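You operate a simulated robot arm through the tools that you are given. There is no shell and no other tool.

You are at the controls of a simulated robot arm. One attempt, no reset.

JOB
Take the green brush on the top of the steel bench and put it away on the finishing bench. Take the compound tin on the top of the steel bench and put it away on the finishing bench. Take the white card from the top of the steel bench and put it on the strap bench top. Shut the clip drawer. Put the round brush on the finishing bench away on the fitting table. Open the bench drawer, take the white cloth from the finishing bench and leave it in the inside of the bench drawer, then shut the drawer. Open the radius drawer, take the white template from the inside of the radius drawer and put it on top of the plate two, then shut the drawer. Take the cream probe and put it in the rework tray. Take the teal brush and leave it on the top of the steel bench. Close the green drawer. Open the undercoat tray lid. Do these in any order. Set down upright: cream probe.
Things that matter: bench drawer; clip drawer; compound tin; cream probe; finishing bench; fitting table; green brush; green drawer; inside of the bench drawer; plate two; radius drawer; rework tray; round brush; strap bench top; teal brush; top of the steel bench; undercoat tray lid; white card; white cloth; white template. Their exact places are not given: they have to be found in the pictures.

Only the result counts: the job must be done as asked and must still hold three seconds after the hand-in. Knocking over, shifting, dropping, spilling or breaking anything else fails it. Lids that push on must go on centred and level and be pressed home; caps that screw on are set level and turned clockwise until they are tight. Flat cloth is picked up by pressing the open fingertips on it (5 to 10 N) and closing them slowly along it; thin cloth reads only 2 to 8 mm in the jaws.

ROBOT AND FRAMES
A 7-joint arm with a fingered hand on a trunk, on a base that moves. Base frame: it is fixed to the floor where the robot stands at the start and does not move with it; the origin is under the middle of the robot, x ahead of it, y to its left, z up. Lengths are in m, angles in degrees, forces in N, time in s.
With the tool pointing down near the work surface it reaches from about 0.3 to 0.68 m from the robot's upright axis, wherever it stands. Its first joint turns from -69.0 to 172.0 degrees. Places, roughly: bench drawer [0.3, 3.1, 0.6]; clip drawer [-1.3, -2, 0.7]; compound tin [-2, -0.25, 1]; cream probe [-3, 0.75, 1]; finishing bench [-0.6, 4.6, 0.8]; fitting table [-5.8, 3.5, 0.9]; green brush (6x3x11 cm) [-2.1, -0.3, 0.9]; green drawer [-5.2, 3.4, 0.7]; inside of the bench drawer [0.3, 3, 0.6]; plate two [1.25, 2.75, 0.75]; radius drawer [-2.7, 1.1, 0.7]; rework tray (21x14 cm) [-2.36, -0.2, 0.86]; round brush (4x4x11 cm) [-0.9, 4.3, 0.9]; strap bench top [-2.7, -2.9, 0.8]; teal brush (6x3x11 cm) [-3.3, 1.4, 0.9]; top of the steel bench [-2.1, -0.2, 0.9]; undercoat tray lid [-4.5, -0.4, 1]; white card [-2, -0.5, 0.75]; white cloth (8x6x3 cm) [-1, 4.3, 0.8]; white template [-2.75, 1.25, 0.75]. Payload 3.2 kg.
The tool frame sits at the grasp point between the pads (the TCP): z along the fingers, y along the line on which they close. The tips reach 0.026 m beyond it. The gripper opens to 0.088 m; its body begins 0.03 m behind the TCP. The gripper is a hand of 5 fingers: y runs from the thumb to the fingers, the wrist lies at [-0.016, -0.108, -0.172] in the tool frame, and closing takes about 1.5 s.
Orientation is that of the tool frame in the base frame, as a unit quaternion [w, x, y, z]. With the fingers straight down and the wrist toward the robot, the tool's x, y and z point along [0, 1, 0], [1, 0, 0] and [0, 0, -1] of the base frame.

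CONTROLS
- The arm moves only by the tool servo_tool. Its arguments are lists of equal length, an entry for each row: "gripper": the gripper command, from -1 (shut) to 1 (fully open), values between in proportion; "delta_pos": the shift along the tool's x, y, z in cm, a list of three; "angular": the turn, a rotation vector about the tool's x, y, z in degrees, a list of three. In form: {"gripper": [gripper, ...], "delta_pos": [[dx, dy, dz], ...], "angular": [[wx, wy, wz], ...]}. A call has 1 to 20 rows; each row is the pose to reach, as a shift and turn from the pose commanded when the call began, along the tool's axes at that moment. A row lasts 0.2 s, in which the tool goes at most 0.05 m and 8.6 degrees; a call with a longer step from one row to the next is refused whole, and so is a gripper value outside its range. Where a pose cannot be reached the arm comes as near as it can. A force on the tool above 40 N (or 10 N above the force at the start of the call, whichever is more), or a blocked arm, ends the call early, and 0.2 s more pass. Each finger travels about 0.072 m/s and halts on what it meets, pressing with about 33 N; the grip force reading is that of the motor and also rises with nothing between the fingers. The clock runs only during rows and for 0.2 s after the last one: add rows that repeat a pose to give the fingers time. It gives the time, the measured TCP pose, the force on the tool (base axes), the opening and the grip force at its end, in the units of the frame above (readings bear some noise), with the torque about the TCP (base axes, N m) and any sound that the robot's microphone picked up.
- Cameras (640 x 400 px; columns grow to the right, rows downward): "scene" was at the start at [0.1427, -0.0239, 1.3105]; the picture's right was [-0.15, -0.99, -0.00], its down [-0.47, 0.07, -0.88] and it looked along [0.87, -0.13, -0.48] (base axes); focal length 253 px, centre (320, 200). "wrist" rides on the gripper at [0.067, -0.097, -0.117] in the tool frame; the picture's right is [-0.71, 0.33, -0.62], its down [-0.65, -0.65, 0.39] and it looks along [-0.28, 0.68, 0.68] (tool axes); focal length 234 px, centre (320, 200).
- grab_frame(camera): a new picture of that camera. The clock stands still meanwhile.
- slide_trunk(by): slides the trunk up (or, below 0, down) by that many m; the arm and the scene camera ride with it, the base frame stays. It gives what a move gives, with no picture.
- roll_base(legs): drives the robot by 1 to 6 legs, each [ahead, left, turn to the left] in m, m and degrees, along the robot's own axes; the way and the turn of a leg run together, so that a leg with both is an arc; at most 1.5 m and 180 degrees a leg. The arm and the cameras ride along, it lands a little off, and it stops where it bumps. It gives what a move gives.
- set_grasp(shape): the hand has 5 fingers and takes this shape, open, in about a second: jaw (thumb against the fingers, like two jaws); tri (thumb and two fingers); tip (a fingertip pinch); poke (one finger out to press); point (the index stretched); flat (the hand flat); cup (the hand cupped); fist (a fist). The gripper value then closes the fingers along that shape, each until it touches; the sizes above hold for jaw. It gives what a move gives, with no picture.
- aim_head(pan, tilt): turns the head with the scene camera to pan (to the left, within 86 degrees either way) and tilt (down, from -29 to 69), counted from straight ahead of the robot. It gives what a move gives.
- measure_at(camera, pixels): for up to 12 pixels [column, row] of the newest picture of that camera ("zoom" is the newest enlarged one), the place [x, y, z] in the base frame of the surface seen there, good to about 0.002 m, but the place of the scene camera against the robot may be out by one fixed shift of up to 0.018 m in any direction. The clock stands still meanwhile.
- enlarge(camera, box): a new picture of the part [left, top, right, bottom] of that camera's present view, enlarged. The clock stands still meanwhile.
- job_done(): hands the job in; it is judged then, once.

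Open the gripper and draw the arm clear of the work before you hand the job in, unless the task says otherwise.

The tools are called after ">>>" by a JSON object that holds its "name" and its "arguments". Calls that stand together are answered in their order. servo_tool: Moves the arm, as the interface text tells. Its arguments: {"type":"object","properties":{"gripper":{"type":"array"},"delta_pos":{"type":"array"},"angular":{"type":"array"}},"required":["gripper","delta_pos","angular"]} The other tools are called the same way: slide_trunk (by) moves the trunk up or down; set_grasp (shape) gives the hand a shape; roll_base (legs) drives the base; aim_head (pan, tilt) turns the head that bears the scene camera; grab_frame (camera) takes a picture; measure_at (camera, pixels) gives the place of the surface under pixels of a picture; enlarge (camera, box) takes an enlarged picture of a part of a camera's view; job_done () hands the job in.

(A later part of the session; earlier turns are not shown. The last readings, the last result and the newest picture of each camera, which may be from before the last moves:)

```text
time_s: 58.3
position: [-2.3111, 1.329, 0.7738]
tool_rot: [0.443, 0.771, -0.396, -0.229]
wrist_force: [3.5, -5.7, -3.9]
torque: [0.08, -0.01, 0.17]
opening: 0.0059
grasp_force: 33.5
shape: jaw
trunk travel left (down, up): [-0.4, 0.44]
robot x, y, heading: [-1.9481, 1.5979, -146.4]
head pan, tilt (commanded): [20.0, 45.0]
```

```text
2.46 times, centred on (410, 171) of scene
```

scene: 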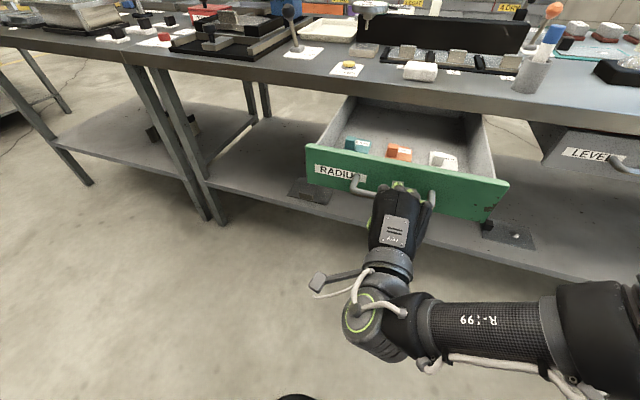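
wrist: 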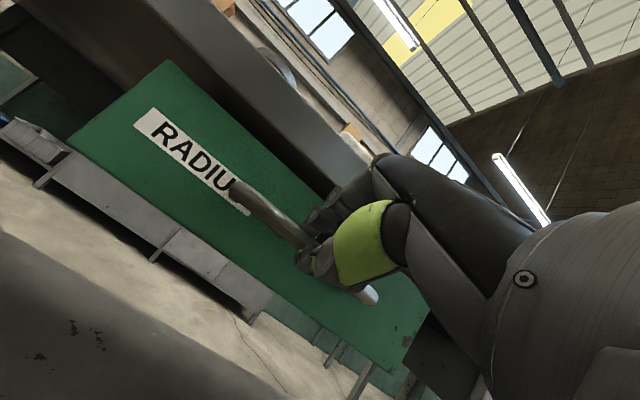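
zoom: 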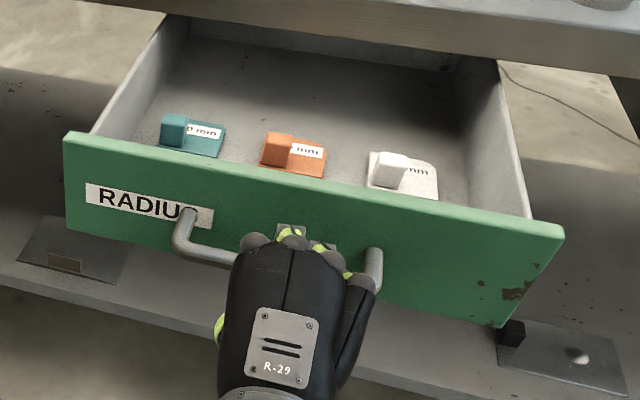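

The drawer is about 24 cm open; the white template with its knob is at zoom (395,175). I'll release the bar, back off and go up.

>>> {"name": "servo_tool", "arguments": {"gripper": [-0.4, 0, 0.2, 0.2, 0.2, 0.2, 0.2, 0.2, 0.2, 0.2], "delta_pos": [[0, 0, 0], [0, 0, 0], [0, 0, 0], [0, 0, 0], [0, 0, -2], [0, 0, -5], [0, 0, -9], [0, 4, -9], [0, 8, -9], [0, 12, -9]], "angular": [[0, 0, 0], [0, 0, 0], [0, 0, 0], [0, 0, 0], [0, 0, 0], [0, 0, 0], [0, 0, 0], [0, 0, 0], [0, 0, 0], [0, 0, 0]]}}

>>> {"name": "grab_frame", "arguments": {"camera": "scene"}}

>>> {"name": "grab_frame", "arguments": {"camera": "wrist"}}

```text
time_s: 60.5
position: [-2.2991, 1.3397, 0.9235]
tool_rot: [0.445, 0.771, -0.395, -0.228]
wrist_force: [0.6, 0.9, 0.3]
torque: [0.01, 0.01, -0.02]
opening: 0.0521
grasp_force: 0.0
shape: jaw
out of reach, approached as far as the arm can: row 5, 6, 7, 8
trunk travel left (down, up): [-0.4, 0.44]
robot x, y, heading: [-1.9504, 1.599, -146.3]
head pan, tilt (commanded): [20.0, 45.0]
```

```text
taken
```

scene: 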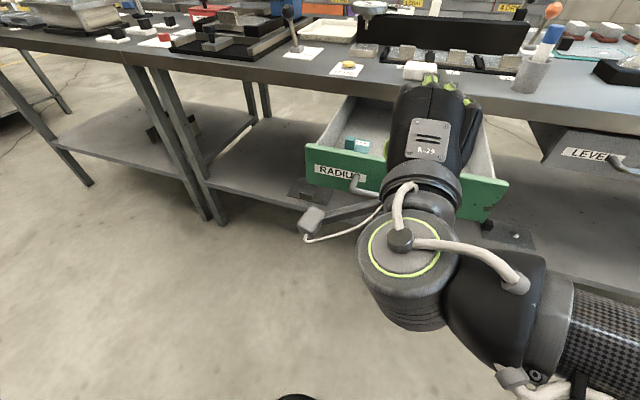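

```text
taken
```

wrist: 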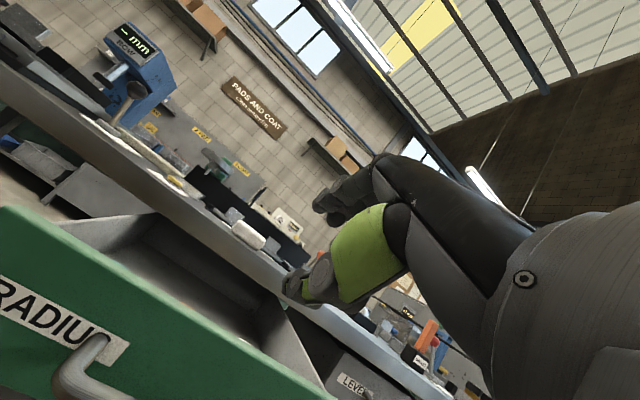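

The hand is clear of the handle. I'll raise the trunk, turn the tool back to straight down over the drawer, and look in with the wrist camera.

>>> {"name": "slide_trunk", "arguments": {"by": 0.2}}

>>> {"name": "servo_tool", "arguments": {"gripper": [0.2, 0.2, 0.2, 0.2, 0.2, 0.2, 0.2, 0.2, 0.2], "delta_pos": [[0, 0, 0], [0, 0, 0], [0, 0, 0], [0, 0, 0], [0, 0, 0], [0, 0, 0], [0, 0, 0], [0, 0, 0], [0, 0, 0]], "angular": [[8, 0, 0], [16, 0, 0], [24, 0, 0], [32, 0, 0], [40, 0, 0], [48, 0, 0], [56, 0, 0], [60, 0, 0], [60, 0, 0]]}}

>>> {"name": "grab_frame", "arguments": {"camera": "wrist"}}

>>> {"name": "grab_frame", "arguments": {"camera": "scene"}}

```text
time_s: 62.7
position: [-2.2967, 1.3396, 1.1241]
tool_rot: [0.445, 0.77, -0.395, -0.229]
wrist_force: [-0.4, 0.6, 0.2]
torque: [-0.01, 0.02, -0.02]
opening: 0.0522
grasp_force: 0.1
shape: jaw
trunk travel left (down, up): [-0.6, 0.24]
robot x, y, heading: [-1.9467, 1.5997, -146.7]
head pan, tilt (commanded): [20.0, 45.0]
```

```text
time_s: 64.7
position: [-2.2988, 1.3403, 1.1242]
tool_rot: [-0.001, 0.89, -0.457, 0.001]
wrist_force: [-0.1, 0.8, 0.4]
torque: [-0.03, -0.01, -0.02]
opening: 0.0526
grasp_force: 0.0
shape: jaw
trunk travel left (down, up): [-0.6, 0.24]
robot x, y, heading: [-1.9516, 1.603, -146.6]
head pan, tilt (commanded): [20.0, 45.0]
```

```text
taken
```

wrist: 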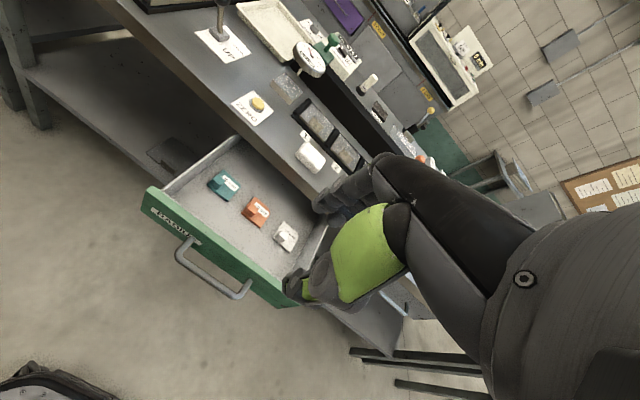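

```text
taken
```

scene: 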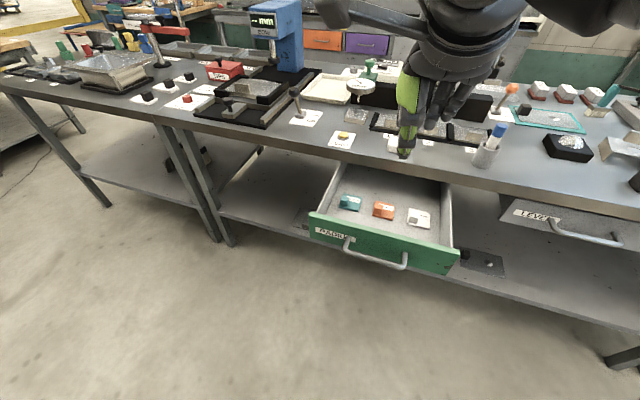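

The white template is at wrist (286,236). I'll enlarge and measure it.

>>> {"name": "enlarge", "arguments": {"camera": "wrist", "box": [200, 160, 340, 300]}}

>>> {"name": "measure_at", "arguments": {"camera": "wrist", "pixels": [[286, 230], [281, 238], [292, 244], [300, 235], [284, 222], [272, 236], [286, 251], [256, 213], [224, 186], [265, 290], [230, 260], [310, 240]]}}

>>> {"name": "enlarge", "arguments": {"camera": "scene", "box": [300, 150, 480, 280]}}

```text
2.86 times, centred on (270, 230) of wrist
```

zoom: 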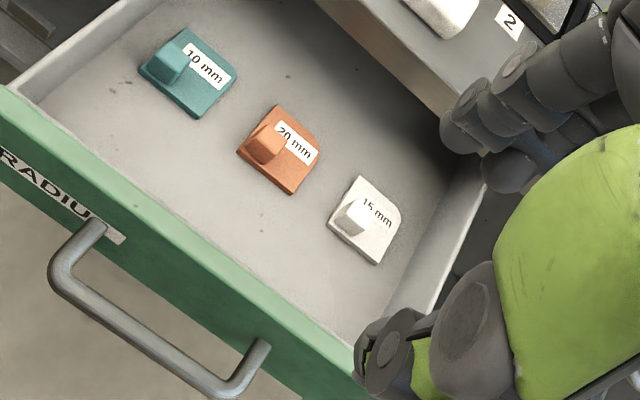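

```text
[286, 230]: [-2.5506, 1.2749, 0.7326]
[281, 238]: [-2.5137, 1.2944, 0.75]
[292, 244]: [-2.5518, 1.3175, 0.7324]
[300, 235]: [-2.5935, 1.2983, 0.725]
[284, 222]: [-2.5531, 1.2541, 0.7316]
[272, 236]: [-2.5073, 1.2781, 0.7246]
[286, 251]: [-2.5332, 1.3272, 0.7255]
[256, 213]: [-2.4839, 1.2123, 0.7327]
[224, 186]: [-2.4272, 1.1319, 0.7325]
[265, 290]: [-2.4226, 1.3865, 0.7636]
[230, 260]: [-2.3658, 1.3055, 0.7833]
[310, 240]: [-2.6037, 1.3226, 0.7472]
```

```text
3.08 times, centred on (390, 215) of scene
```

zoom: 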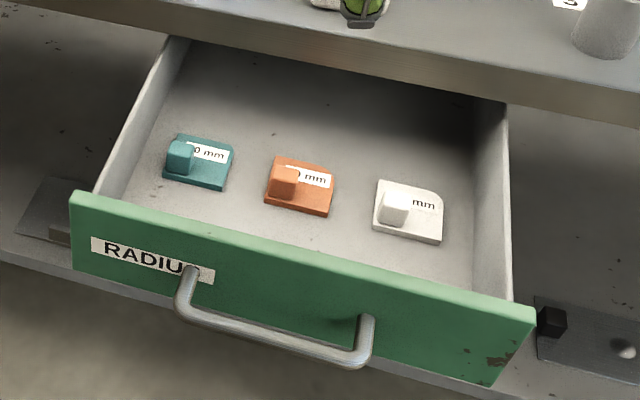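

The drawer floor is at z≈0.725 and the template knob's top at 0.75, about 7 cm from the right wall. I'll try the fingertip-pinch shape to see how narrow the hand becomes.

>>> {"name": "set_grasp", "arguments": {"shape": "tip"}}

>>> {"name": "grab_frame", "arguments": {"camera": "wrist"}}

>>> {"name": "enlarge", "arguments": {"camera": "scene", "box": [340, 0, 560, 180]}}

```text
time_s: 65.6
position: [-2.2979, 1.3397, 1.1244]
tool_rot: [0.0, 0.89, -0.456, 0.0]
wrist_force: [0.0, 0.5, -0.9]
torque: [-0.01, -0.01, 0.0]
opening: 0.0877
grasp_force: 0.0
shape: tip
trunk travel left (down, up): [-0.6, 0.24]
robot x, y, heading: [-1.9455, 1.6, -146.1]
head pan, tilt (commanded): [20.0, 45.0]
```

```text
taken
```

wrist: 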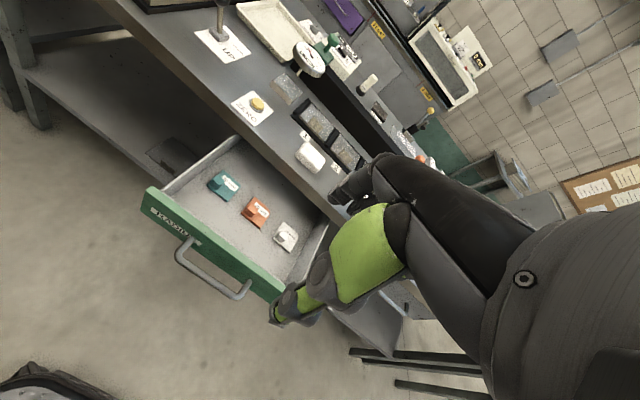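

```text
2.22 times, centred on (450, 90) of scene
```

zoom: 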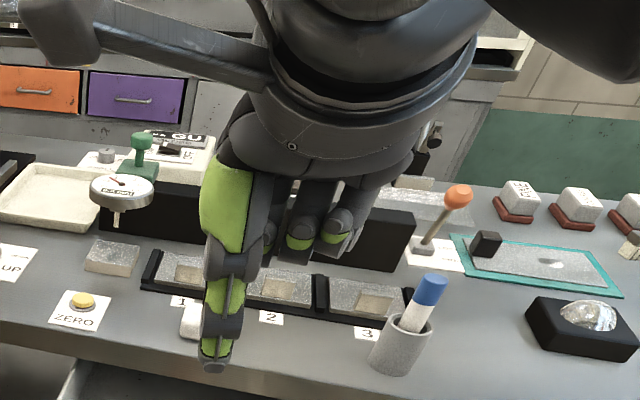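

In tip shape only the thumb and index hang down while the other fingers curl up. I'll close it in the air to see where the tips meet relative to the TCP.

>>> {"name": "servo_tool", "arguments": {"gripper": [0, -1, -1, -1, -1, -1, -1, -1], "delta_pos": [[0, 0, 0], [0, 0, 0], [0, 0, 0], [0, 0, 0], [0, 0, 0], [0, 0, 0], [0, 0, 0], [0, 0, 0]], "angular": [[0, 0, 0], [0, 0, 0], [0, 0, 0], [0, 0, 0], [0, 0, 0], [0, 0, 0], [0, 0, 0], [0, 0, 0]]}}

>>> {"name": "grab_frame", "arguments": {"camera": "wrist"}}

>>> {"name": "enlarge", "arguments": {"camera": "scene", "box": [340, 20, 500, 200]}}

```text
time_s: 67.4
position: [-2.2993, 1.3394, 1.1235]
tool_rot: [0.0, 0.89, -0.456, 0.0]
wrist_force: [-0.3, -0.4, -0.4]
torque: [-0.01, -0.01, -0.01]
opening: 0.0
grasp_force: 32.9
shape: tip
trunk travel left (down, up): [-0.6, 0.24]
robot x, y, heading: [-1.9496, 1.5997, -146.1]
head pan, tilt (commanded): [20.0, 45.0]
```

```text
taken
```

wrist: 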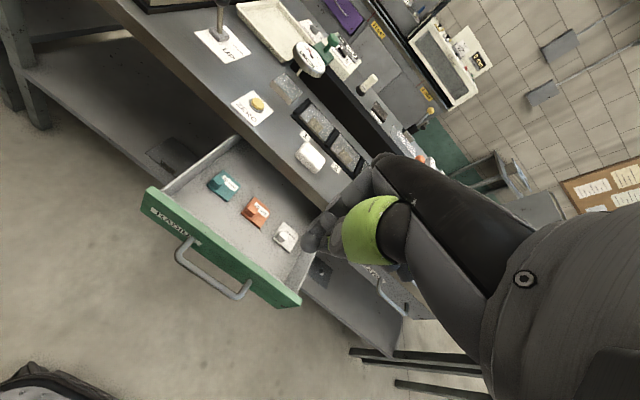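

```text
2.22 times, centred on (420, 110) of scene
```

zoom: 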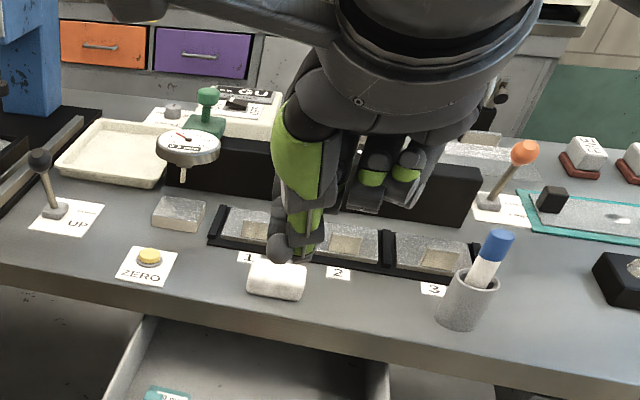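

The closed tips show at wrist (312,240). I'll measure the fingertip's place against the reported TCP.

>>> {"name": "measure_at", "arguments": {"camera": "wrist", "pixels": [[312, 243], [308, 238], [325, 238], [318, 230], [320, 250], [340, 240], [330, 215]]}}

>>> {"name": "enlarge", "arguments": {"camera": "wrist", "box": [250, 170, 410, 290]}}

```text
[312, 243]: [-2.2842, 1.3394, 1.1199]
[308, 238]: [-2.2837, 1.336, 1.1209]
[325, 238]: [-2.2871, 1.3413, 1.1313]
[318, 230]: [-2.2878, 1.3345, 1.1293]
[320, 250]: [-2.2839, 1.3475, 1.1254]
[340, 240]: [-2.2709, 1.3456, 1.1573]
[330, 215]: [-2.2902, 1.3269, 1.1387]
```

```text
3.33 times, centred on (330, 230) of wrist
```

zoom: 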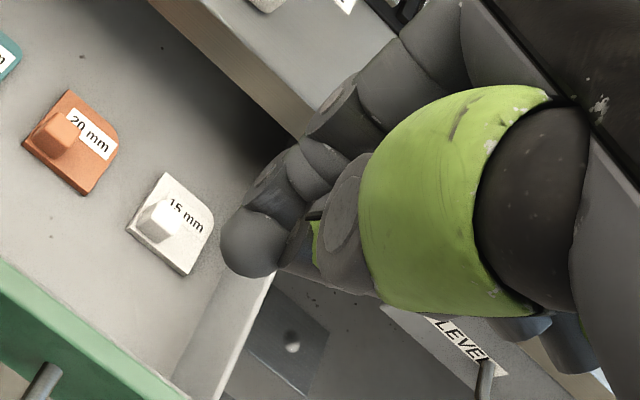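

In tip shape the fingertips end about 1 cm below the TCP. Now I'll measure the white template's knob in this zoom, around (155,220).

>>> {"name": "measure_at", "arguments": {"camera": "zoom", "pixels": [[145, 222], [150, 215], [160, 210], [170, 215], [172, 230], [160, 235], [152, 230], [130, 228], [163, 178], [210, 218], [188, 270], [155, 222]]}}

```text
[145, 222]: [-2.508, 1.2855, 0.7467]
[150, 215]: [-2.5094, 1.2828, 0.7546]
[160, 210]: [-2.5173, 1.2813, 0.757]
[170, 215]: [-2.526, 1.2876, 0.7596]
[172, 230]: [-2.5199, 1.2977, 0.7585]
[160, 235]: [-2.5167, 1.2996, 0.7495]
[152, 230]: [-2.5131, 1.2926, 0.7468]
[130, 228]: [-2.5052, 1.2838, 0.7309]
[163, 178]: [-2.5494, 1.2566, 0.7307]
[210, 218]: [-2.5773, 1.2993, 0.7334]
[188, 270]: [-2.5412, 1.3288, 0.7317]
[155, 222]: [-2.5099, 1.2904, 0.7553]
```

The knob centre is about (-2.519, 1.289), top z≈0.758. Before going down I want the hand's far-side extent against the bench edge, so I'll measure points on the back of the fingers.

>>> {"name": "measure_at", "arguments": {"camera": "wrist", "pixels": [[375, 162], [352, 182], [340, 195], [322, 212], [365, 190], [400, 170], [380, 200], [430, 180], [480, 210]]}}

```text
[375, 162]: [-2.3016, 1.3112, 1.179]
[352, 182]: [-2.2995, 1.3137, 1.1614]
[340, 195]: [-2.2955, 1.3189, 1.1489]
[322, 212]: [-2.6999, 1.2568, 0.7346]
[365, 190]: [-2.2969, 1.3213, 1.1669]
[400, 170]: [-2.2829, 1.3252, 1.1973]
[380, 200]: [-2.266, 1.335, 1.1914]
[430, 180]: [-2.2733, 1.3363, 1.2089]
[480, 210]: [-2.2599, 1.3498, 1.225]
```

The hand's far side stays within ~7 cm of the TCP, while the bench edge is 9 cm beyond the knob. I'll open to ~5 cm and move over the knob at height.

>>> {"name": "servo_tool", "arguments": {"gripper": [0.2, 0.2, 0.2, 0.2, 0.2, 0.2, 0.2], "delta_pos": [[-2, 4, 0], [-4, 8, 0], [-6, 12, 0], [-7.5, 16, 0], [-8.7, 20.3, 0], [-8.7, 20.8, 0], [-8.7, 20.8, 0]], "angular": [[0, 0, 0], [0, 0, 0], [0, 0, 0], [0, 0, 0], [0, 0, 0], [0, 0, 0], [0, 0, 0]]}}

>>> {"name": "slide_trunk", "arguments": {"by": -0.26}}

>>> {"name": "grab_frame", "arguments": {"camera": "wrist"}}

>>> {"name": "grab_frame", "arguments": {"camera": "scene"}}

```text
time_s: 69.0
position: [-2.506, 1.298, 1.1116]
tool_rot: [-0.001, 0.89, -0.456, 0.0]
wrist_force: [0.1, 0.4, -0.5]
torque: [-0.04, 0.02, -0.04]
opening: 0.0526
grasp_force: 0.0
shape: tip
out of reach, approached as far as the arm can: row 5, 6, 7
trunk travel left (down, up): [-0.6, 0.24]
robot x, y, heading: [-1.9509, 1.601, -146.1]
head pan, tilt (commanded): [20.0, 45.0]
```

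```text
time_s: 71.6
position: [-2.5044, 1.2988, 0.8515]
tool_rot: [0.0, 0.89, -0.456, 0.0]
wrist_force: [0.0, -0.4, -0.1]
torque: [0.0, 0.0, 0.03]
opening: 0.0525
grasp_force: 0.1
shape: tip
trunk travel left (down, up): [-0.34, 0.5]
robot x, y, heading: [-1.9496, 1.6006, -146.3]
head pan, tilt (commanded): [20.0, 45.0]
```

```text
taken
```

wrist: 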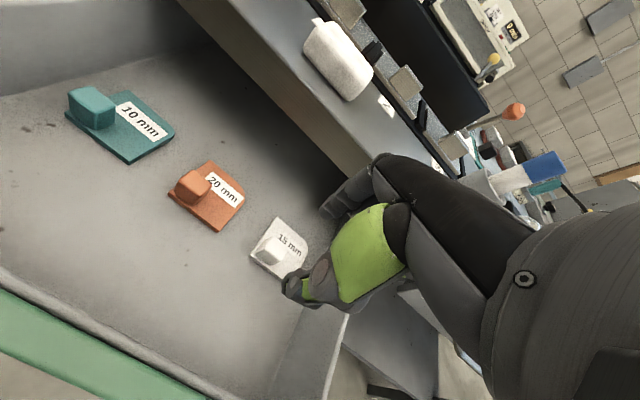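

```text
taken
```

scene: 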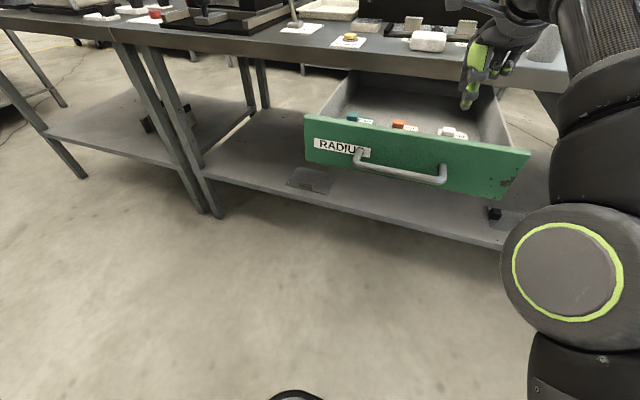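

The arm hit its reach limit 1.8 cm short of the knob. I'll pull the hand back 10 cm, roll the base forward 8 cm, and look again.

>>> {"name": "servo_tool", "arguments": {"gripper": [0.2, 0.2, 0.2, 0.2], "delta_pos": [[0, -4, 0], [0, -8, 0], [0, -10.5, 0], [0, -10.5, 0]], "angular": [[0, 0, 0], [0, 0, 0], [0, 0, 0], [0, 0, 0]]}}

>>> {"name": "roll_base", "arguments": {"legs": [[0.08, 0, 0]]}}

>>> {"name": "grab_frame", "arguments": {"camera": "wrist"}}

```text
time_s: 72.6
position: [-2.4205, 1.3591, 0.8516]
tool_rot: [0.0, 0.89, -0.456, -0.001]
wrist_force: [0.8, -0.3, -0.7]
torque: [0.01, -0.01, -0.03]
opening: 0.0525
grasp_force: 0.0
shape: tip
trunk travel left (down, up): [-0.34, 0.5]
robot x, y, heading: [-1.9486, 1.6022, -146.2]
head pan, tilt (commanded): [20.0, 45.0]
```

```text
time_s: 73.7
position: [-2.4874, 1.3135, 0.8527]
tool_rot: [0.0, 0.889, -0.457, 0.0]
wrist_force: [-0.1, 0.5, 0.3]
torque: [0.0, -0.06, 0.05]
opening: 0.0524
grasp_force: 0.1
shape: tip
trunk travel left (down, up): [-0.34, 0.5]
robot x, y, heading: [-2.0131, 1.5569, -146.2]
head pan, tilt (commanded): [20.0, 45.0]
```

```text
taken
```

wrist: 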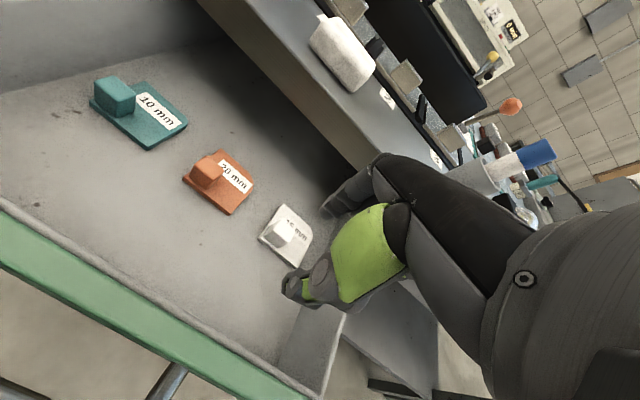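

The knob is at wrist (285,233). I'll enlarge and measure it from this closer view.

>>> {"name": "enlarge", "arguments": {"camera": "wrist", "box": [240, 190, 340, 290]}}

>>> {"name": "measure_at", "arguments": {"camera": "wrist", "pixels": [[280, 228], [285, 224], [292, 230], [288, 238], [283, 243], [276, 235], [286, 231], [257, 241], [273, 205], [311, 230], [295, 266], [270, 300]]}}

```text
4.00 times, centred on (290, 240) of wrist
```

zoom: 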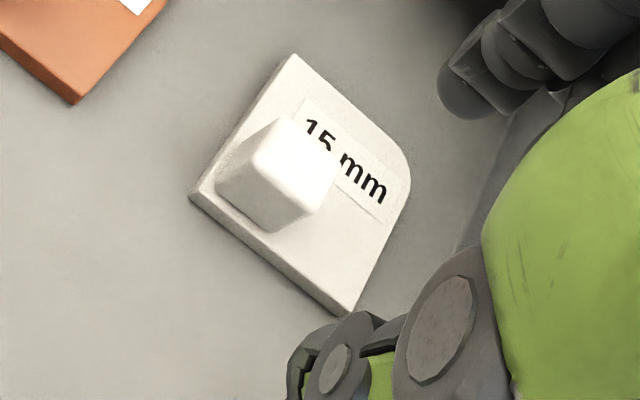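

```text
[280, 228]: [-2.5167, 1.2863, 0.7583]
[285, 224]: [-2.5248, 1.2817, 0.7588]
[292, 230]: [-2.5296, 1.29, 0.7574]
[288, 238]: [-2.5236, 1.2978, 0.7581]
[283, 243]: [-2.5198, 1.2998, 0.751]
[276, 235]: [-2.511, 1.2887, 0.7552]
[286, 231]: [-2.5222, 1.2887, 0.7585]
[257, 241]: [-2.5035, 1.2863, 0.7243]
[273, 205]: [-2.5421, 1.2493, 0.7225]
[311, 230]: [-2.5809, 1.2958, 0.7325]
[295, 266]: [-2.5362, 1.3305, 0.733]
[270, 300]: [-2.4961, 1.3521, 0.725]
```

The knob centre is (-2.521,1.289), top 0.7585, so I need +4.15 cm along tool y. I'll move over it and descend to about 2 cm above grasp height, then check.

>>> {"name": "servo_tool", "arguments": {"gripper": [0.2, 0.2, 0.2, 0.2, 0.2], "delta_pos": [[0, 4.15, 0], [0, 4.15, 3], [0, 4.15, 6], [0, 4.15, 8.5], [0, 4.15, 8.5]], "angular": [[0, 0, 0], [0, 0, 0], [0, 0, 0], [0, 0, 0], [0, 0, 0]]}}

>>> {"name": "grab_frame", "arguments": {"camera": "wrist"}}

>>> {"name": "enlarge", "arguments": {"camera": "scene", "box": [380, 20, 600, 180]}}

```text
time_s: 74.9
position: [-2.5218, 1.2886, 0.7686]
tool_rot: [0.0, 0.89, -0.457, 0.0]
wrist_force: [-0.8, 0.0, -0.3]
torque: [-0.03, 0.02, 0.01]
opening: 0.0526
grasp_force: 0.0
shape: tip
trunk travel left (down, up): [-0.34, 0.5]
robot x, y, heading: [-2.0183, 1.5563, -146.4]
head pan, tilt (commanded): [20.0, 45.0]
```

```text
taken
```

wrist: 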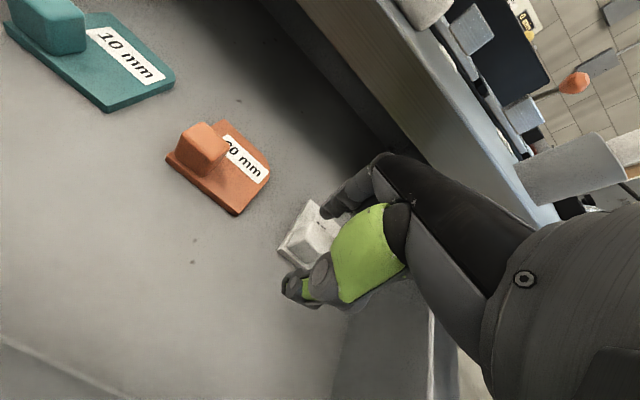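

```text
2.50 times, centred on (490, 100) of scene
```

zoom: 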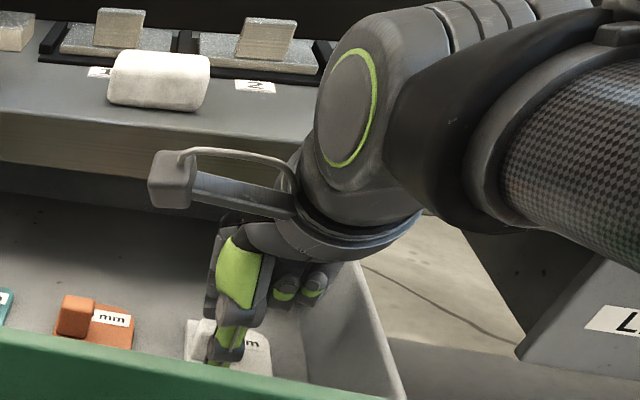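

The hand straddles the knob, with the thumb tip at wrist (293,292) and the index at (328,207). I'll measure those tips to set the final depth.

>>> {"name": "measure_at", "arguments": {"camera": "wrist", "pixels": [[287, 290], [295, 298], [303, 303], [325, 208], [330, 214], [308, 235], [300, 222], [315, 240], [281, 250]]}}

>>> {"name": "enlarge", "arguments": {"camera": "wrist", "box": [250, 170, 380, 320]}}

```text
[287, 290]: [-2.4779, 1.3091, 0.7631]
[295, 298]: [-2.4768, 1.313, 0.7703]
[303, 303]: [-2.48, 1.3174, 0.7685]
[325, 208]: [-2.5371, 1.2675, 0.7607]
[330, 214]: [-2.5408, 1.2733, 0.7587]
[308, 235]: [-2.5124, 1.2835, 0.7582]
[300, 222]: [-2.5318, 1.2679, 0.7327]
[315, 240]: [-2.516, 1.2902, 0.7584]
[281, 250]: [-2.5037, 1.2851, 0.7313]
```

```text
2.67 times, centred on (315, 245) of wrist
```

zoom: 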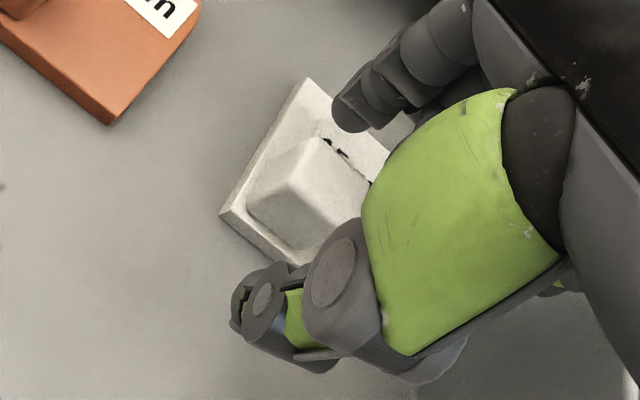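

The fingertips are ~0.8 cm below the TCP. I'll go down 2.1 cm and close on the knob.

>>> {"name": "servo_tool", "arguments": {"gripper": [0.2, 0.2, 0.2], "delta_pos": [[0, 0, 1.1], [0, 0, 2.1], [0, 0, 2.1]], "angular": [[0, 0, 0], [0, 0, 0], [0, 0, 0]]}}

>>> {"name": "servo_tool", "arguments": {"gripper": [-0.1, -0.4, -0.7, -1, -1, -1, -1], "delta_pos": [[0, 0, 0], [0, 0, 0], [0, 0, 0], [0, 0, 0], [0, 0, 0], [0, 0, 0], [0, 0, 0]], "angular": [[0, 0, 0], [0, 0, 0], [0, 0, 0], [0, 0, 0], [0, 0, 0], [0, 0, 0], [0, 0, 0]]}}

>>> {"name": "enlarge", "arguments": {"camera": "wrist", "box": [250, 170, 380, 320]}}

```text
time_s: 75.7
position: [-2.5192, 1.2916, 0.7522]
tool_rot: [0.006, 0.89, -0.456, -0.002]
wrist_force: [1.7, -0.4, 21.0]
torque: [-0.43, 0.57, 0.08]
opening: 0.0547
grasp_force: 0.1
shape: tip
trunk travel left (down, up): [-0.34, 0.5]
robot x, y, heading: [-2.0177, 1.5579, -146.1]
head pan, tilt (commanded): [20.0, 45.0]
```

```text
time_s: 77.3
position: [-2.52, 1.2916, 0.7569]
tool_rot: [0.009, 0.89, -0.456, -0.004]
wrist_force: [-2.4, 2.0, 31.0]
torque: [-0.58, 0.58, -0.14]
opening: 0.0159
grasp_force: 33.1
shape: tip
trunk travel left (down, up): [-0.34, 0.5]
robot x, y, heading: [-2.0162, 1.5542, -146.3]
head pan, tilt (commanded): [20.0, 45.0]
```

```text
2.67 times, centred on (315, 245) of wrist
```

zoom: 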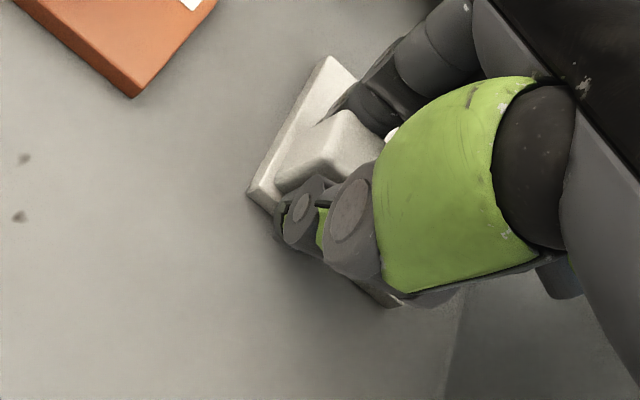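

The pinch holds the knob (opening 16 mm), though the tips press on the plate with ~31 N upward. I'll lift straight up in small steps.

>>> {"name": "servo_tool", "arguments": {"gripper": [-1, -1, -1, -1, -1, -1], "delta_pos": [[0, 0, -1], [0, 0, -2], [0, 0, -4], [0, 0, -6], [0, 0, -9], [0, 0, -9]], "angular": [[0, 0, 0], [0, 0, 0], [0, 0, 0], [0, 0, 0], [0, 0, 0], [0, 0, 0]]}}

>>> {"name": "grab_frame", "arguments": {"camera": "wrist"}}

>>> {"name": "enlarge", "arguments": {"camera": "scene", "box": [380, 20, 600, 180]}}

```text
time_s: 78.7
position: [-2.5229, 1.29, 0.8375]
tool_rot: [-0.001, 0.89, -0.457, 0.0]
wrist_force: [-0.6, -0.3, -1.1]
torque: [0.04, -0.03, -0.02]
opening: 0.0151
grasp_force: 32.7
shape: tip
trunk travel left (down, up): [-0.34, 0.5]
robot x, y, heading: [-2.0156, 1.5556, -146.4]
head pan, tilt (commanded): [20.0, 45.0]
```

```text
taken
```

wrist: 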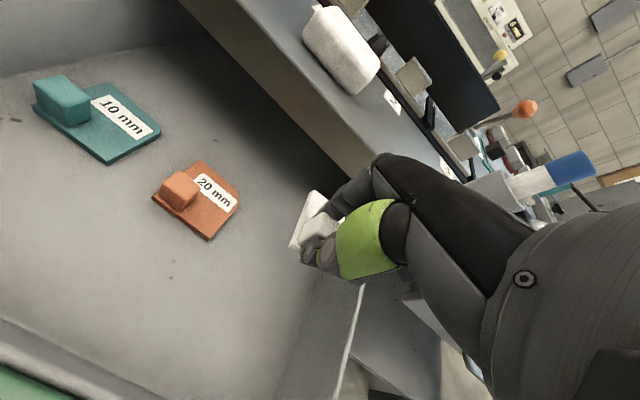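

```text
2.50 times, centred on (490, 100) of scene
```

zoom: 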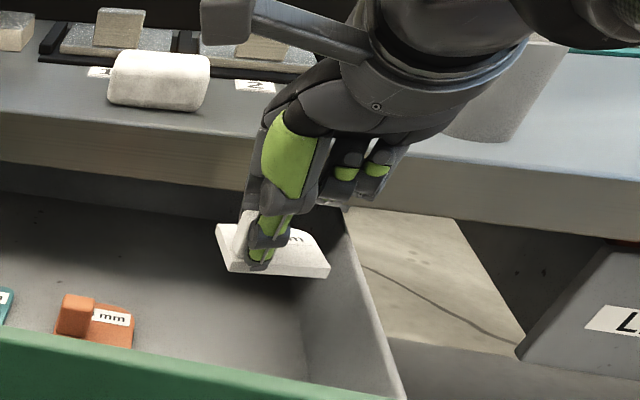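

The template is clear of the drawer and hangs level. I'll raise the trunk and draw the hand back for travel.

>>> {"name": "slide_trunk", "arguments": {"by": 0.36}}

>>> {"name": "servo_tool", "arguments": {"gripper": [-1, -1, -1, -1, -1], "delta_pos": [[0, -3.5, 0], [0, -7, 0], [0, -10.5, 0], [0, -14, 0], [0, -14, 0]], "angular": [[0, 0, 0], [0, 0, 0], [0, 0, 0], [0, 0, 0], [0, 0, 0]]}}

>>> {"name": "roll_base", "arguments": {"legs": [[-0.15, 0, 0], [0, 1.3, 0]]}}

>>> {"name": "aim_head", "arguments": {"pan": 60, "tilt": 25}}

>>> {"name": "grab_frame", "arguments": {"camera": "scene"}}

```text
time_s: 82.2
position: [-2.5211, 1.2903, 1.1968]
tool_rot: [0.0, 0.89, -0.457, 0.0]
wrist_force: [-0.1, 0.7, 0.8]
torque: [-0.02, 0.02, -0.01]
opening: 0.0147
grasp_force: 32.9
shape: tip
trunk travel left (down, up): [-0.7, 0.14]
robot x, y, heading: [-2.0177, 1.5562, -146.2]
head pan, tilt (commanded): [20.0, 45.0]
```

```text
time_s: 83.4
position: [-2.4067, 1.372, 1.1974]
tool_rot: [0.0, 0.89, -0.456, 0.0]
wrist_force: [-0.8, -0.1, -0.3]
torque: [0.04, 0.0, -0.01]
opening: 0.0145
grasp_force: 33.2
shape: tip
trunk travel left (down, up): [-0.7, 0.14]
robot x, y, heading: [-2.0155, 1.5529, -146.3]
head pan, tilt (commanded): [20.0, 45.0]
```

```text
time_s: 90.8
position: [-1.5931, 0.3921, 1.1983]
tool_rot: [0.0, 0.883, -0.468, 0.0]
wrist_force: [-0.2, -0.1, -0.8]
torque: [0.0, -0.02, 0.02]
opening: 0.0147
grasp_force: 33.0
shape: tip
trunk travel left (down, up): [-0.7, 0.14]
robot x, y, heading: [-1.1965, 0.5636, -147.7]
head pan, tilt (commanded): [20.0, 45.0]
```

```text
time_s: 91.9
position: [-1.5947, 0.3918, 1.1972]
tool_rot: [0.0, 0.883, -0.469, 0.0]
wrist_force: [0.5, 0.4, -1.2]
torque: [-0.01, -0.02, -0.01]
opening: 0.0149
grasp_force: 32.8
shape: tip
trunk travel left (down, up): [-0.7, 0.14]
robot x, y, heading: [-1.1938, 0.5623, -147.8]
head pan, tilt (commanded): [60.0, 25.0]
```

```text
taken
```

scene: 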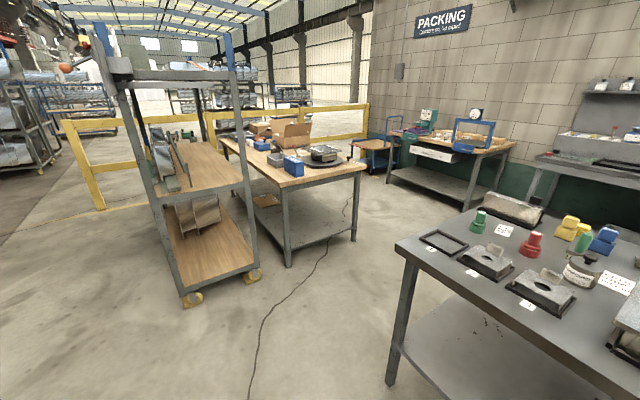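

The picture shows a rack at (190–255, 290) and the packing tables. I'll measure the rack's legs for clearance before I turn toward the plates bench.

>>> {"name": "measure_at", "arguments": {"camera": "scene", "pixels": [[190, 298], [253, 275], [288, 262], [352, 238], [390, 385], [220, 160], [130, 60], [320, 180], [435, 150], [400, 180], [480, 200]]}}

>>> {"name": "enlarge", "arguments": {"camera": "scene", "box": [370, 90, 550, 210]}}

```text
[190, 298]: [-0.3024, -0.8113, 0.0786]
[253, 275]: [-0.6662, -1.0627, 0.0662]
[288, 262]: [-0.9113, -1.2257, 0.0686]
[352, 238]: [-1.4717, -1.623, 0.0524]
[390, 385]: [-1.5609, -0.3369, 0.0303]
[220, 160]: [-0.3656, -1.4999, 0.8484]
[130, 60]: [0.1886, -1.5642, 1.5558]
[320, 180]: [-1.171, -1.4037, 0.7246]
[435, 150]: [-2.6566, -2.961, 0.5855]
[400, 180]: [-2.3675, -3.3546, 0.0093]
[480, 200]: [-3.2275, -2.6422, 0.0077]
```

```text
3.33 times, centred on (460, 150) of scene
```

zoom: 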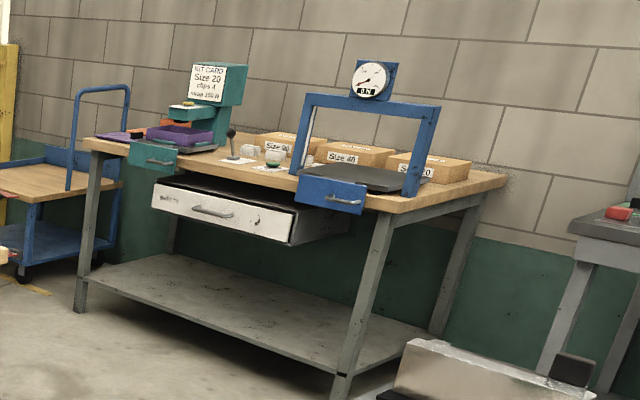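

Everything near the robot is clear. I'll back out of the aisle, turn toward the east, and go to a spot in front of the red table to look at the plates bench.

>>> {"name": "roll_base", "arguments": {"legs": [[-0.24, 0.47, 0], [0, 0, 165], [1.3, 0, 0], [0, 0, 40]]}}

>>> {"name": "aim_head", "arguments": {"pan": 10, "tilt": 25}}

>>> {"name": "grab_frame", "arguments": {"camera": "scene"}}

```text
time_s: 109.9
position: [0.7974, 1.0051, 1.1977]
tool_rot: [0.0, 0.261, 0.965, 0.0]
wrist_force: [0.5, 1.1, -0.1]
torque: [-0.03, 0.0, 0.02]
opening: 0.0143
grasp_force: 32.7
shape: tip
trunk travel left (down, up): [-0.7, 0.14]
robot x, y, heading: [0.511, 0.6771, 57.6]
head pan, tilt (commanded): [60.0, 25.0]
```

```text
time_s: 111.1
position: [0.7986, 1.0049, 1.1974]
tool_rot: [0.001, 0.261, 0.965, 0.0]
wrist_force: [-0.1, -0.5, -0.3]
torque: [0.0, 0.02, 0.0]
opening: 0.0143
grasp_force: 33.2
shape: tip
trunk travel left (down, up): [-0.7, 0.14]
robot x, y, heading: [0.5146, 0.6799, 57.7]
head pan, tilt (commanded): [10.0, 25.0]
```

```text
taken
```

scene: 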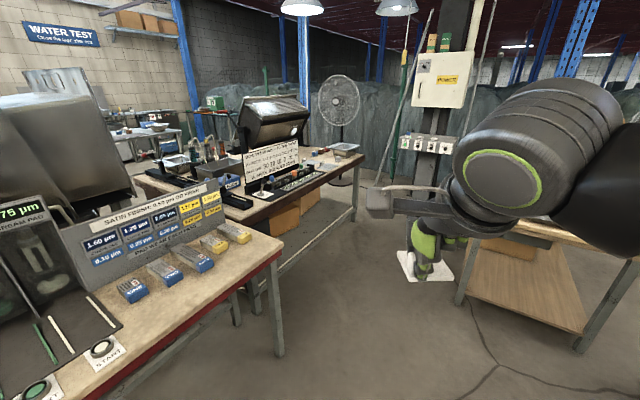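

The plates bench is beyond the red table at (220–360, 130–220). I'll enlarge it and measure.

>>> {"name": "enlarge", "arguments": {"camera": "scene", "box": [130, 90, 390, 250]}}

>>> {"name": "measure_at", "arguments": {"camera": "scene", "pixels": [[282, 245], [280, 355], [355, 220], [362, 160], [300, 170], [268, 193], [300, 182], [250, 215], [225, 325], [470, 300], [578, 350], [440, 275]]}}

```text
2.46 times, centred on (260, 170) of scene
```

zoom: 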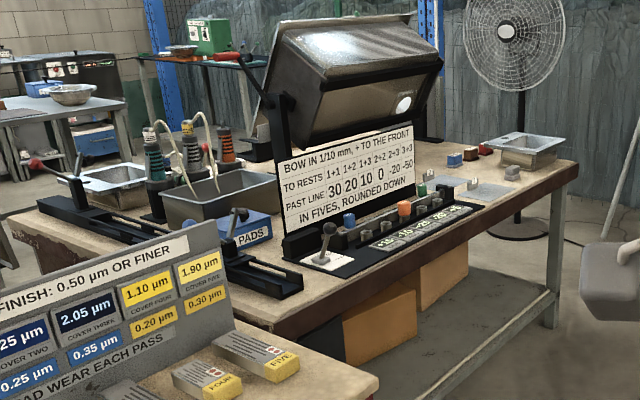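

```text
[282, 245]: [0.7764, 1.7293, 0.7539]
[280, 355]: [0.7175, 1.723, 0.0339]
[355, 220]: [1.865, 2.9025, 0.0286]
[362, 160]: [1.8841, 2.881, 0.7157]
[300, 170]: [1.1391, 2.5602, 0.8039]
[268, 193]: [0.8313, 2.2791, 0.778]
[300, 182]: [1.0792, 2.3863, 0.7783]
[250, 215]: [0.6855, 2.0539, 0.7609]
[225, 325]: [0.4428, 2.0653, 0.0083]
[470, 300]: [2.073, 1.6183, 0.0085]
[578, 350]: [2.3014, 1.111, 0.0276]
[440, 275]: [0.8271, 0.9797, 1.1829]
```

The plates bench front edge runs from about (0.83,2.2) to (1.88,2.88). I'll drive round the red table's corner to a spot facing it, keeping some distance, and look.

>>> {"name": "roll_base", "arguments": {"legs": [[0.916, -0.29, 0], [0.8, 0.15, 0], [0, 0, 65]]}}

>>> {"name": "aim_head", "arguments": {"pan": 10, "tilt": 35}}

>>> {"name": "grab_frame", "arguments": {"camera": "scene"}}

>>> {"name": "grab_frame", "arguments": {"camera": "wrist"}}

```text
time_s: 122.7
position: [1.3444, 2.4269, 1.1983]
tool_rot: [-0.001, -0.304, 0.953, -0.001]
wrist_force: [-0.2, 0.0, -1.0]
torque: [-0.04, -0.03, 0.01]
opening: 0.0142
grasp_force: 32.9
shape: tip
trunk travel left (down, up): [-0.7, 0.14]
robot x, y, heading: [1.5253, 2.0361, 123.3]
head pan, tilt (commanded): [10.0, 25.0]
```

```text
time_s: 123.5
position: [1.3452, 2.4272, 1.1978]
tool_rot: [0.0, -0.303, 0.953, 0.001]
wrist_force: [-0.2, 0.9, -0.2]
torque: [0.0, 0.0, -0.05]
opening: 0.0142
grasp_force: 33.0
shape: tip
trunk travel left (down, up): [-0.7, 0.14]
robot x, y, heading: [1.5277, 2.0372, 123.3]
head pan, tilt (commanded): [10.0, 35.0]
```

```text
taken
```

scene: 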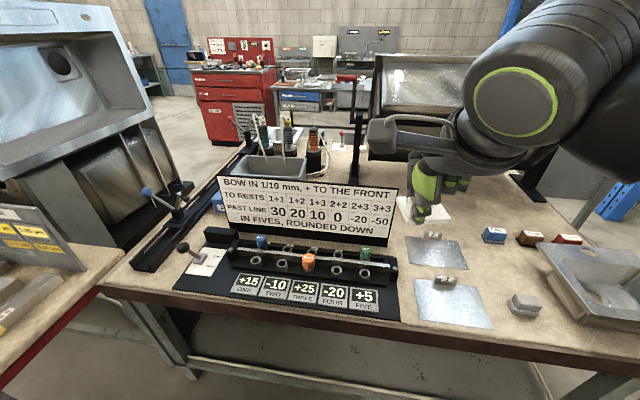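

```text
taken
```

wrist: 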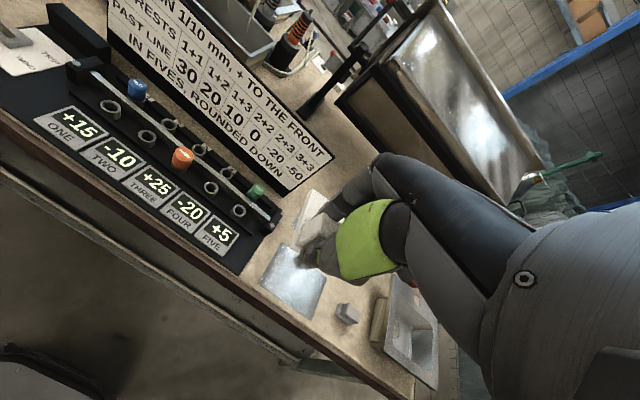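

Two metal plates lie at scene (436,252) and (453,302), each with a small tag. I'll enlarge to read the tags and measure.

>>> {"name": "enlarge", "arguments": {"camera": "scene", "box": [380, 190, 540, 340]}}

>>> {"name": "measure_at", "arguments": {"camera": "scene", "pixels": [[420, 257], [436, 252], [450, 262], [408, 240], [457, 240], [467, 266], [415, 264], [430, 300], [453, 305], [492, 328], [415, 282], [400, 195]]}}

```text
2.67 times, centred on (460, 265) of scene
```

zoom: 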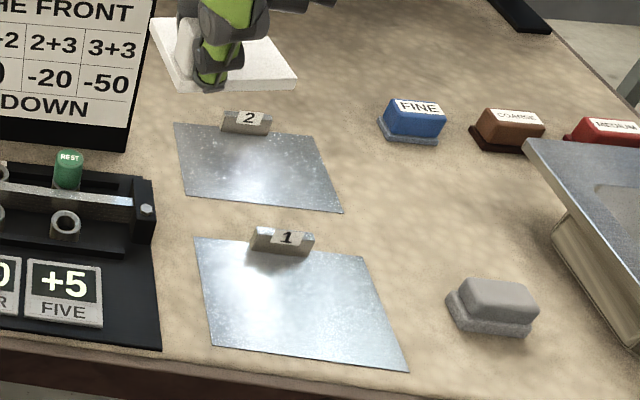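

```text
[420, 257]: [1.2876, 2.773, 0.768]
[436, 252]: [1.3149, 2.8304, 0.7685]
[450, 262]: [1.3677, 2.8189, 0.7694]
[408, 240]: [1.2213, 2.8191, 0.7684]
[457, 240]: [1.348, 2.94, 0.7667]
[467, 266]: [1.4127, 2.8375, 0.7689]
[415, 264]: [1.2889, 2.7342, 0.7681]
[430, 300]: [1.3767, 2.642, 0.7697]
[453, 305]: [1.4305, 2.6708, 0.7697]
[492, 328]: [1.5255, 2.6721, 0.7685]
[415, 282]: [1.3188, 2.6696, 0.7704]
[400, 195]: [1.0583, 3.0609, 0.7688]
```

Plate 2 is the far one: centre about (1.318,2.832) corrected, top z≈0.761, tag along its back edge. I'll roll 0.2 m ahead and lower the trunk to its middle height.

>>> {"name": "roll_base", "arguments": {"legs": [[0.2, 0, 0]]}}

>>> {"name": "slide_trunk", "arguments": {"by": -0.1}}

>>> {"name": "aim_head", "arguments": {"pan": 10, "tilt": 45}}

>>> {"name": "grab_frame", "arguments": {"camera": "scene"}}

>>> {"name": "grab_frame", "arguments": {"camera": "wrist"}}

```text
time_s: 125.1
position: [1.2348, 2.5932, 1.1977]
tool_rot: [0.0, -0.303, 0.953, 0.0]
wrist_force: [0.2, 0.0, 0.3]
torque: [-0.03, -0.02, -0.02]
opening: 0.0143
grasp_force: 33.2
shape: tip
trunk travel left (down, up): [-0.7, 0.14]
robot x, y, heading: [1.4145, 2.1969, 123.4]
head pan, tilt (commanded): [10.0, 35.0]
```

```text
time_s: 126.4
position: [1.2348, 2.5931, 1.0973]
tool_rot: [0.0, -0.303, 0.953, 0.0]
wrist_force: [0.7, 0.1, -0.5]
torque: [0.01, -0.01, -0.01]
opening: 0.0145
grasp_force: 32.7
shape: tip
trunk travel left (down, up): [-0.6, 0.24]
robot x, y, heading: [1.4115, 2.2015, 123.5]
head pan, tilt (commanded): [10.0, 35.0]
```

```text
time_s: 127.1
position: [1.2352, 2.5925, 1.0977]
tool_rot: [0.0, -0.303, 0.953, -0.001]
wrist_force: [0.5, 0.2, -0.2]
torque: [-0.03, 0.0, 0.03]
opening: 0.0142
grasp_force: 33.1
shape: tip
trunk travel left (down, up): [-0.6, 0.24]
robot x, y, heading: [1.4188, 2.2002, 123.5]
head pan, tilt (commanded): [10.0, 45.0]
```

```text
taken
```

scene: 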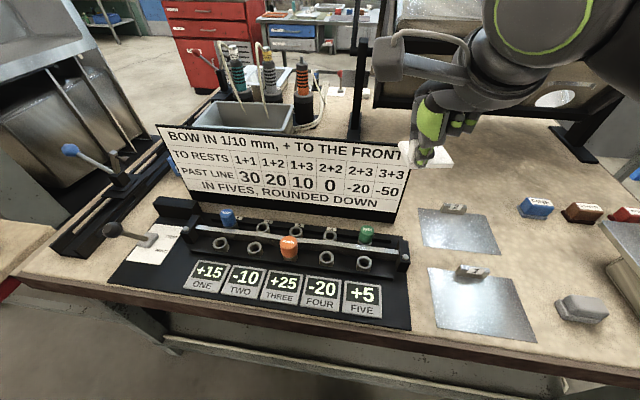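

```text
taken
```

wrist: 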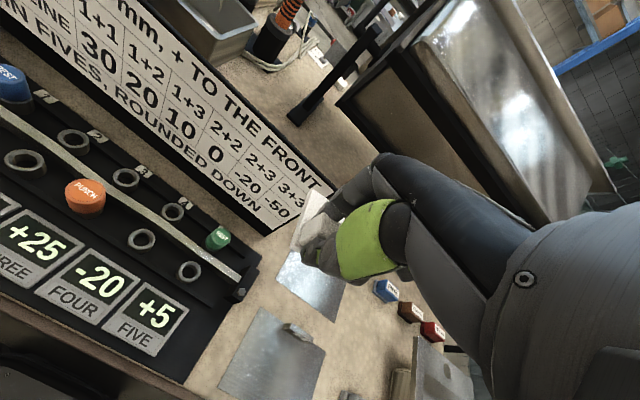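

Plate 2 now shows at scene (419–500, 205–255) and wrist (278–345, 250–320). I'll measure its corners with both cameras.

>>> {"name": "measure_at", "arguments": {"camera": "scene", "pixels": [[420, 211], [484, 216], [498, 252], [423, 246], [457, 232], [453, 208], [400, 190], [408, 255]]}}

>>> {"name": "measure_at", "arguments": {"camera": "wrist", "pixels": [[281, 283], [330, 319], [343, 287], [300, 290], [320, 285], [330, 195], [312, 200], [265, 228], [240, 290]]}}

>>> {"name": "enlarge", "arguments": {"camera": "wrist", "box": [240, 170, 400, 330]}}

```text
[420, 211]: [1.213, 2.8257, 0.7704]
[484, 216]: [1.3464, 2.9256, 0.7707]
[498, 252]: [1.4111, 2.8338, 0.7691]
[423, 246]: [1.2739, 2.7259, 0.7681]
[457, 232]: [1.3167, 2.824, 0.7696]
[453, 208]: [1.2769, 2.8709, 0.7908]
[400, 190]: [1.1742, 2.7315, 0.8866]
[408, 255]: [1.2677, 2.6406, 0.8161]
```

```text
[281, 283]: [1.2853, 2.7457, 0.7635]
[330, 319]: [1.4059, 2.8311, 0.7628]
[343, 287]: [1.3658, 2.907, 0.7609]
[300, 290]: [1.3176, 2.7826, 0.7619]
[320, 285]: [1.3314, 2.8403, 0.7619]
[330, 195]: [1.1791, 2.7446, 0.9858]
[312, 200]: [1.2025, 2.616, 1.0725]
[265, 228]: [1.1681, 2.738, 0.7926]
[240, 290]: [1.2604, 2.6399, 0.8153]
```

```text
2.50 times, centred on (320, 250) of wrist
```

zoom: 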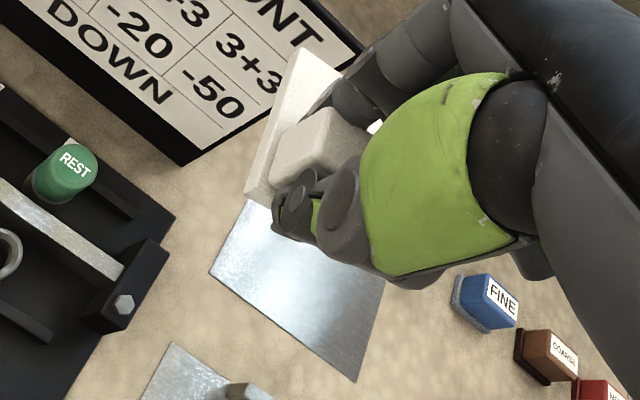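

Plate 2's true centre is about (1.314,2.834), z 0.762. The template centre sits (-1.3,+1.5) cm from the TCP, so I'll move the TCP over (1.317,2.808) and down to z≈0.84.

>>> {"name": "servo_tool", "arguments": {"gripper": [-1, -1, -1, -1, -1, -1, -1, -1, -1, -1, -1, -1, -1], "delta_pos": [[-3.8, 2.6, 0], [-7.6, 5.2, 0], [-11.5, 7.7, 0], [-15.3, 10.3, 0], [-19.1, 12.9, 0], [-19.1, 12.9, 4], [-19.1, 12.9, 8], [-19.1, 12.9, 12], [-19.1, 12.9, 16], [-19.1, 12.9, 20], [-19.1, 12.9, 23], [-19.1, 12.9, 25.5], [-19.1, 12.9, 25.5]], "angular": [[0, 0, 0], [0, 0, 0], [0, 0, 0], [0, 0, 0], [0, 0, 0], [0, 0, 0], [0, 0, 0], [0, 0, 0], [0, 0, 0], [0, 0, 0], [0, 0, 0], [0, 0, 0], [0, 0, 0]]}}

>>> {"name": "grab_frame", "arguments": {"camera": "scene"}}

>>> {"name": "grab_frame", "arguments": {"camera": "wrist"}}

```text
time_s: 129.9
position: [1.3173, 2.8096, 0.8422]
tool_rot: [0.001, -0.303, 0.953, 0.0]
wrist_force: [-0.2, -0.1, -0.2]
torque: [0.01, 0.0, -0.01]
opening: 0.014
grasp_force: 33.3
shape: tip
trunk travel left (down, up): [-0.6, 0.24]
robot x, y, heading: [1.4127, 2.1955, 123.5]
head pan, tilt (commanded): [10.0, 45.0]
```

```text
taken
```

scene: 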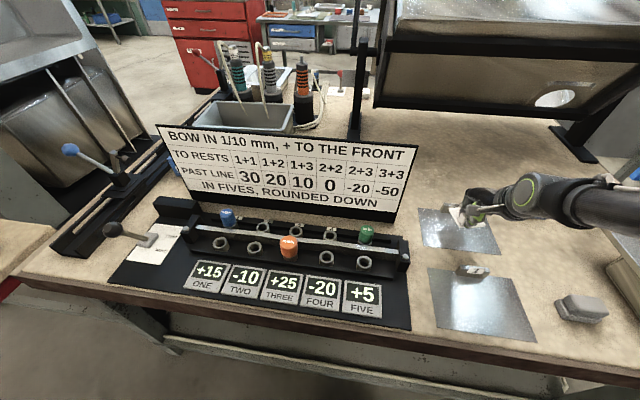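

```text
taken
```

wrist: 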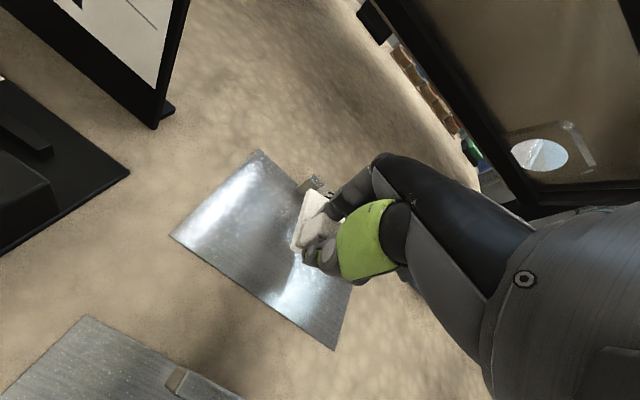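

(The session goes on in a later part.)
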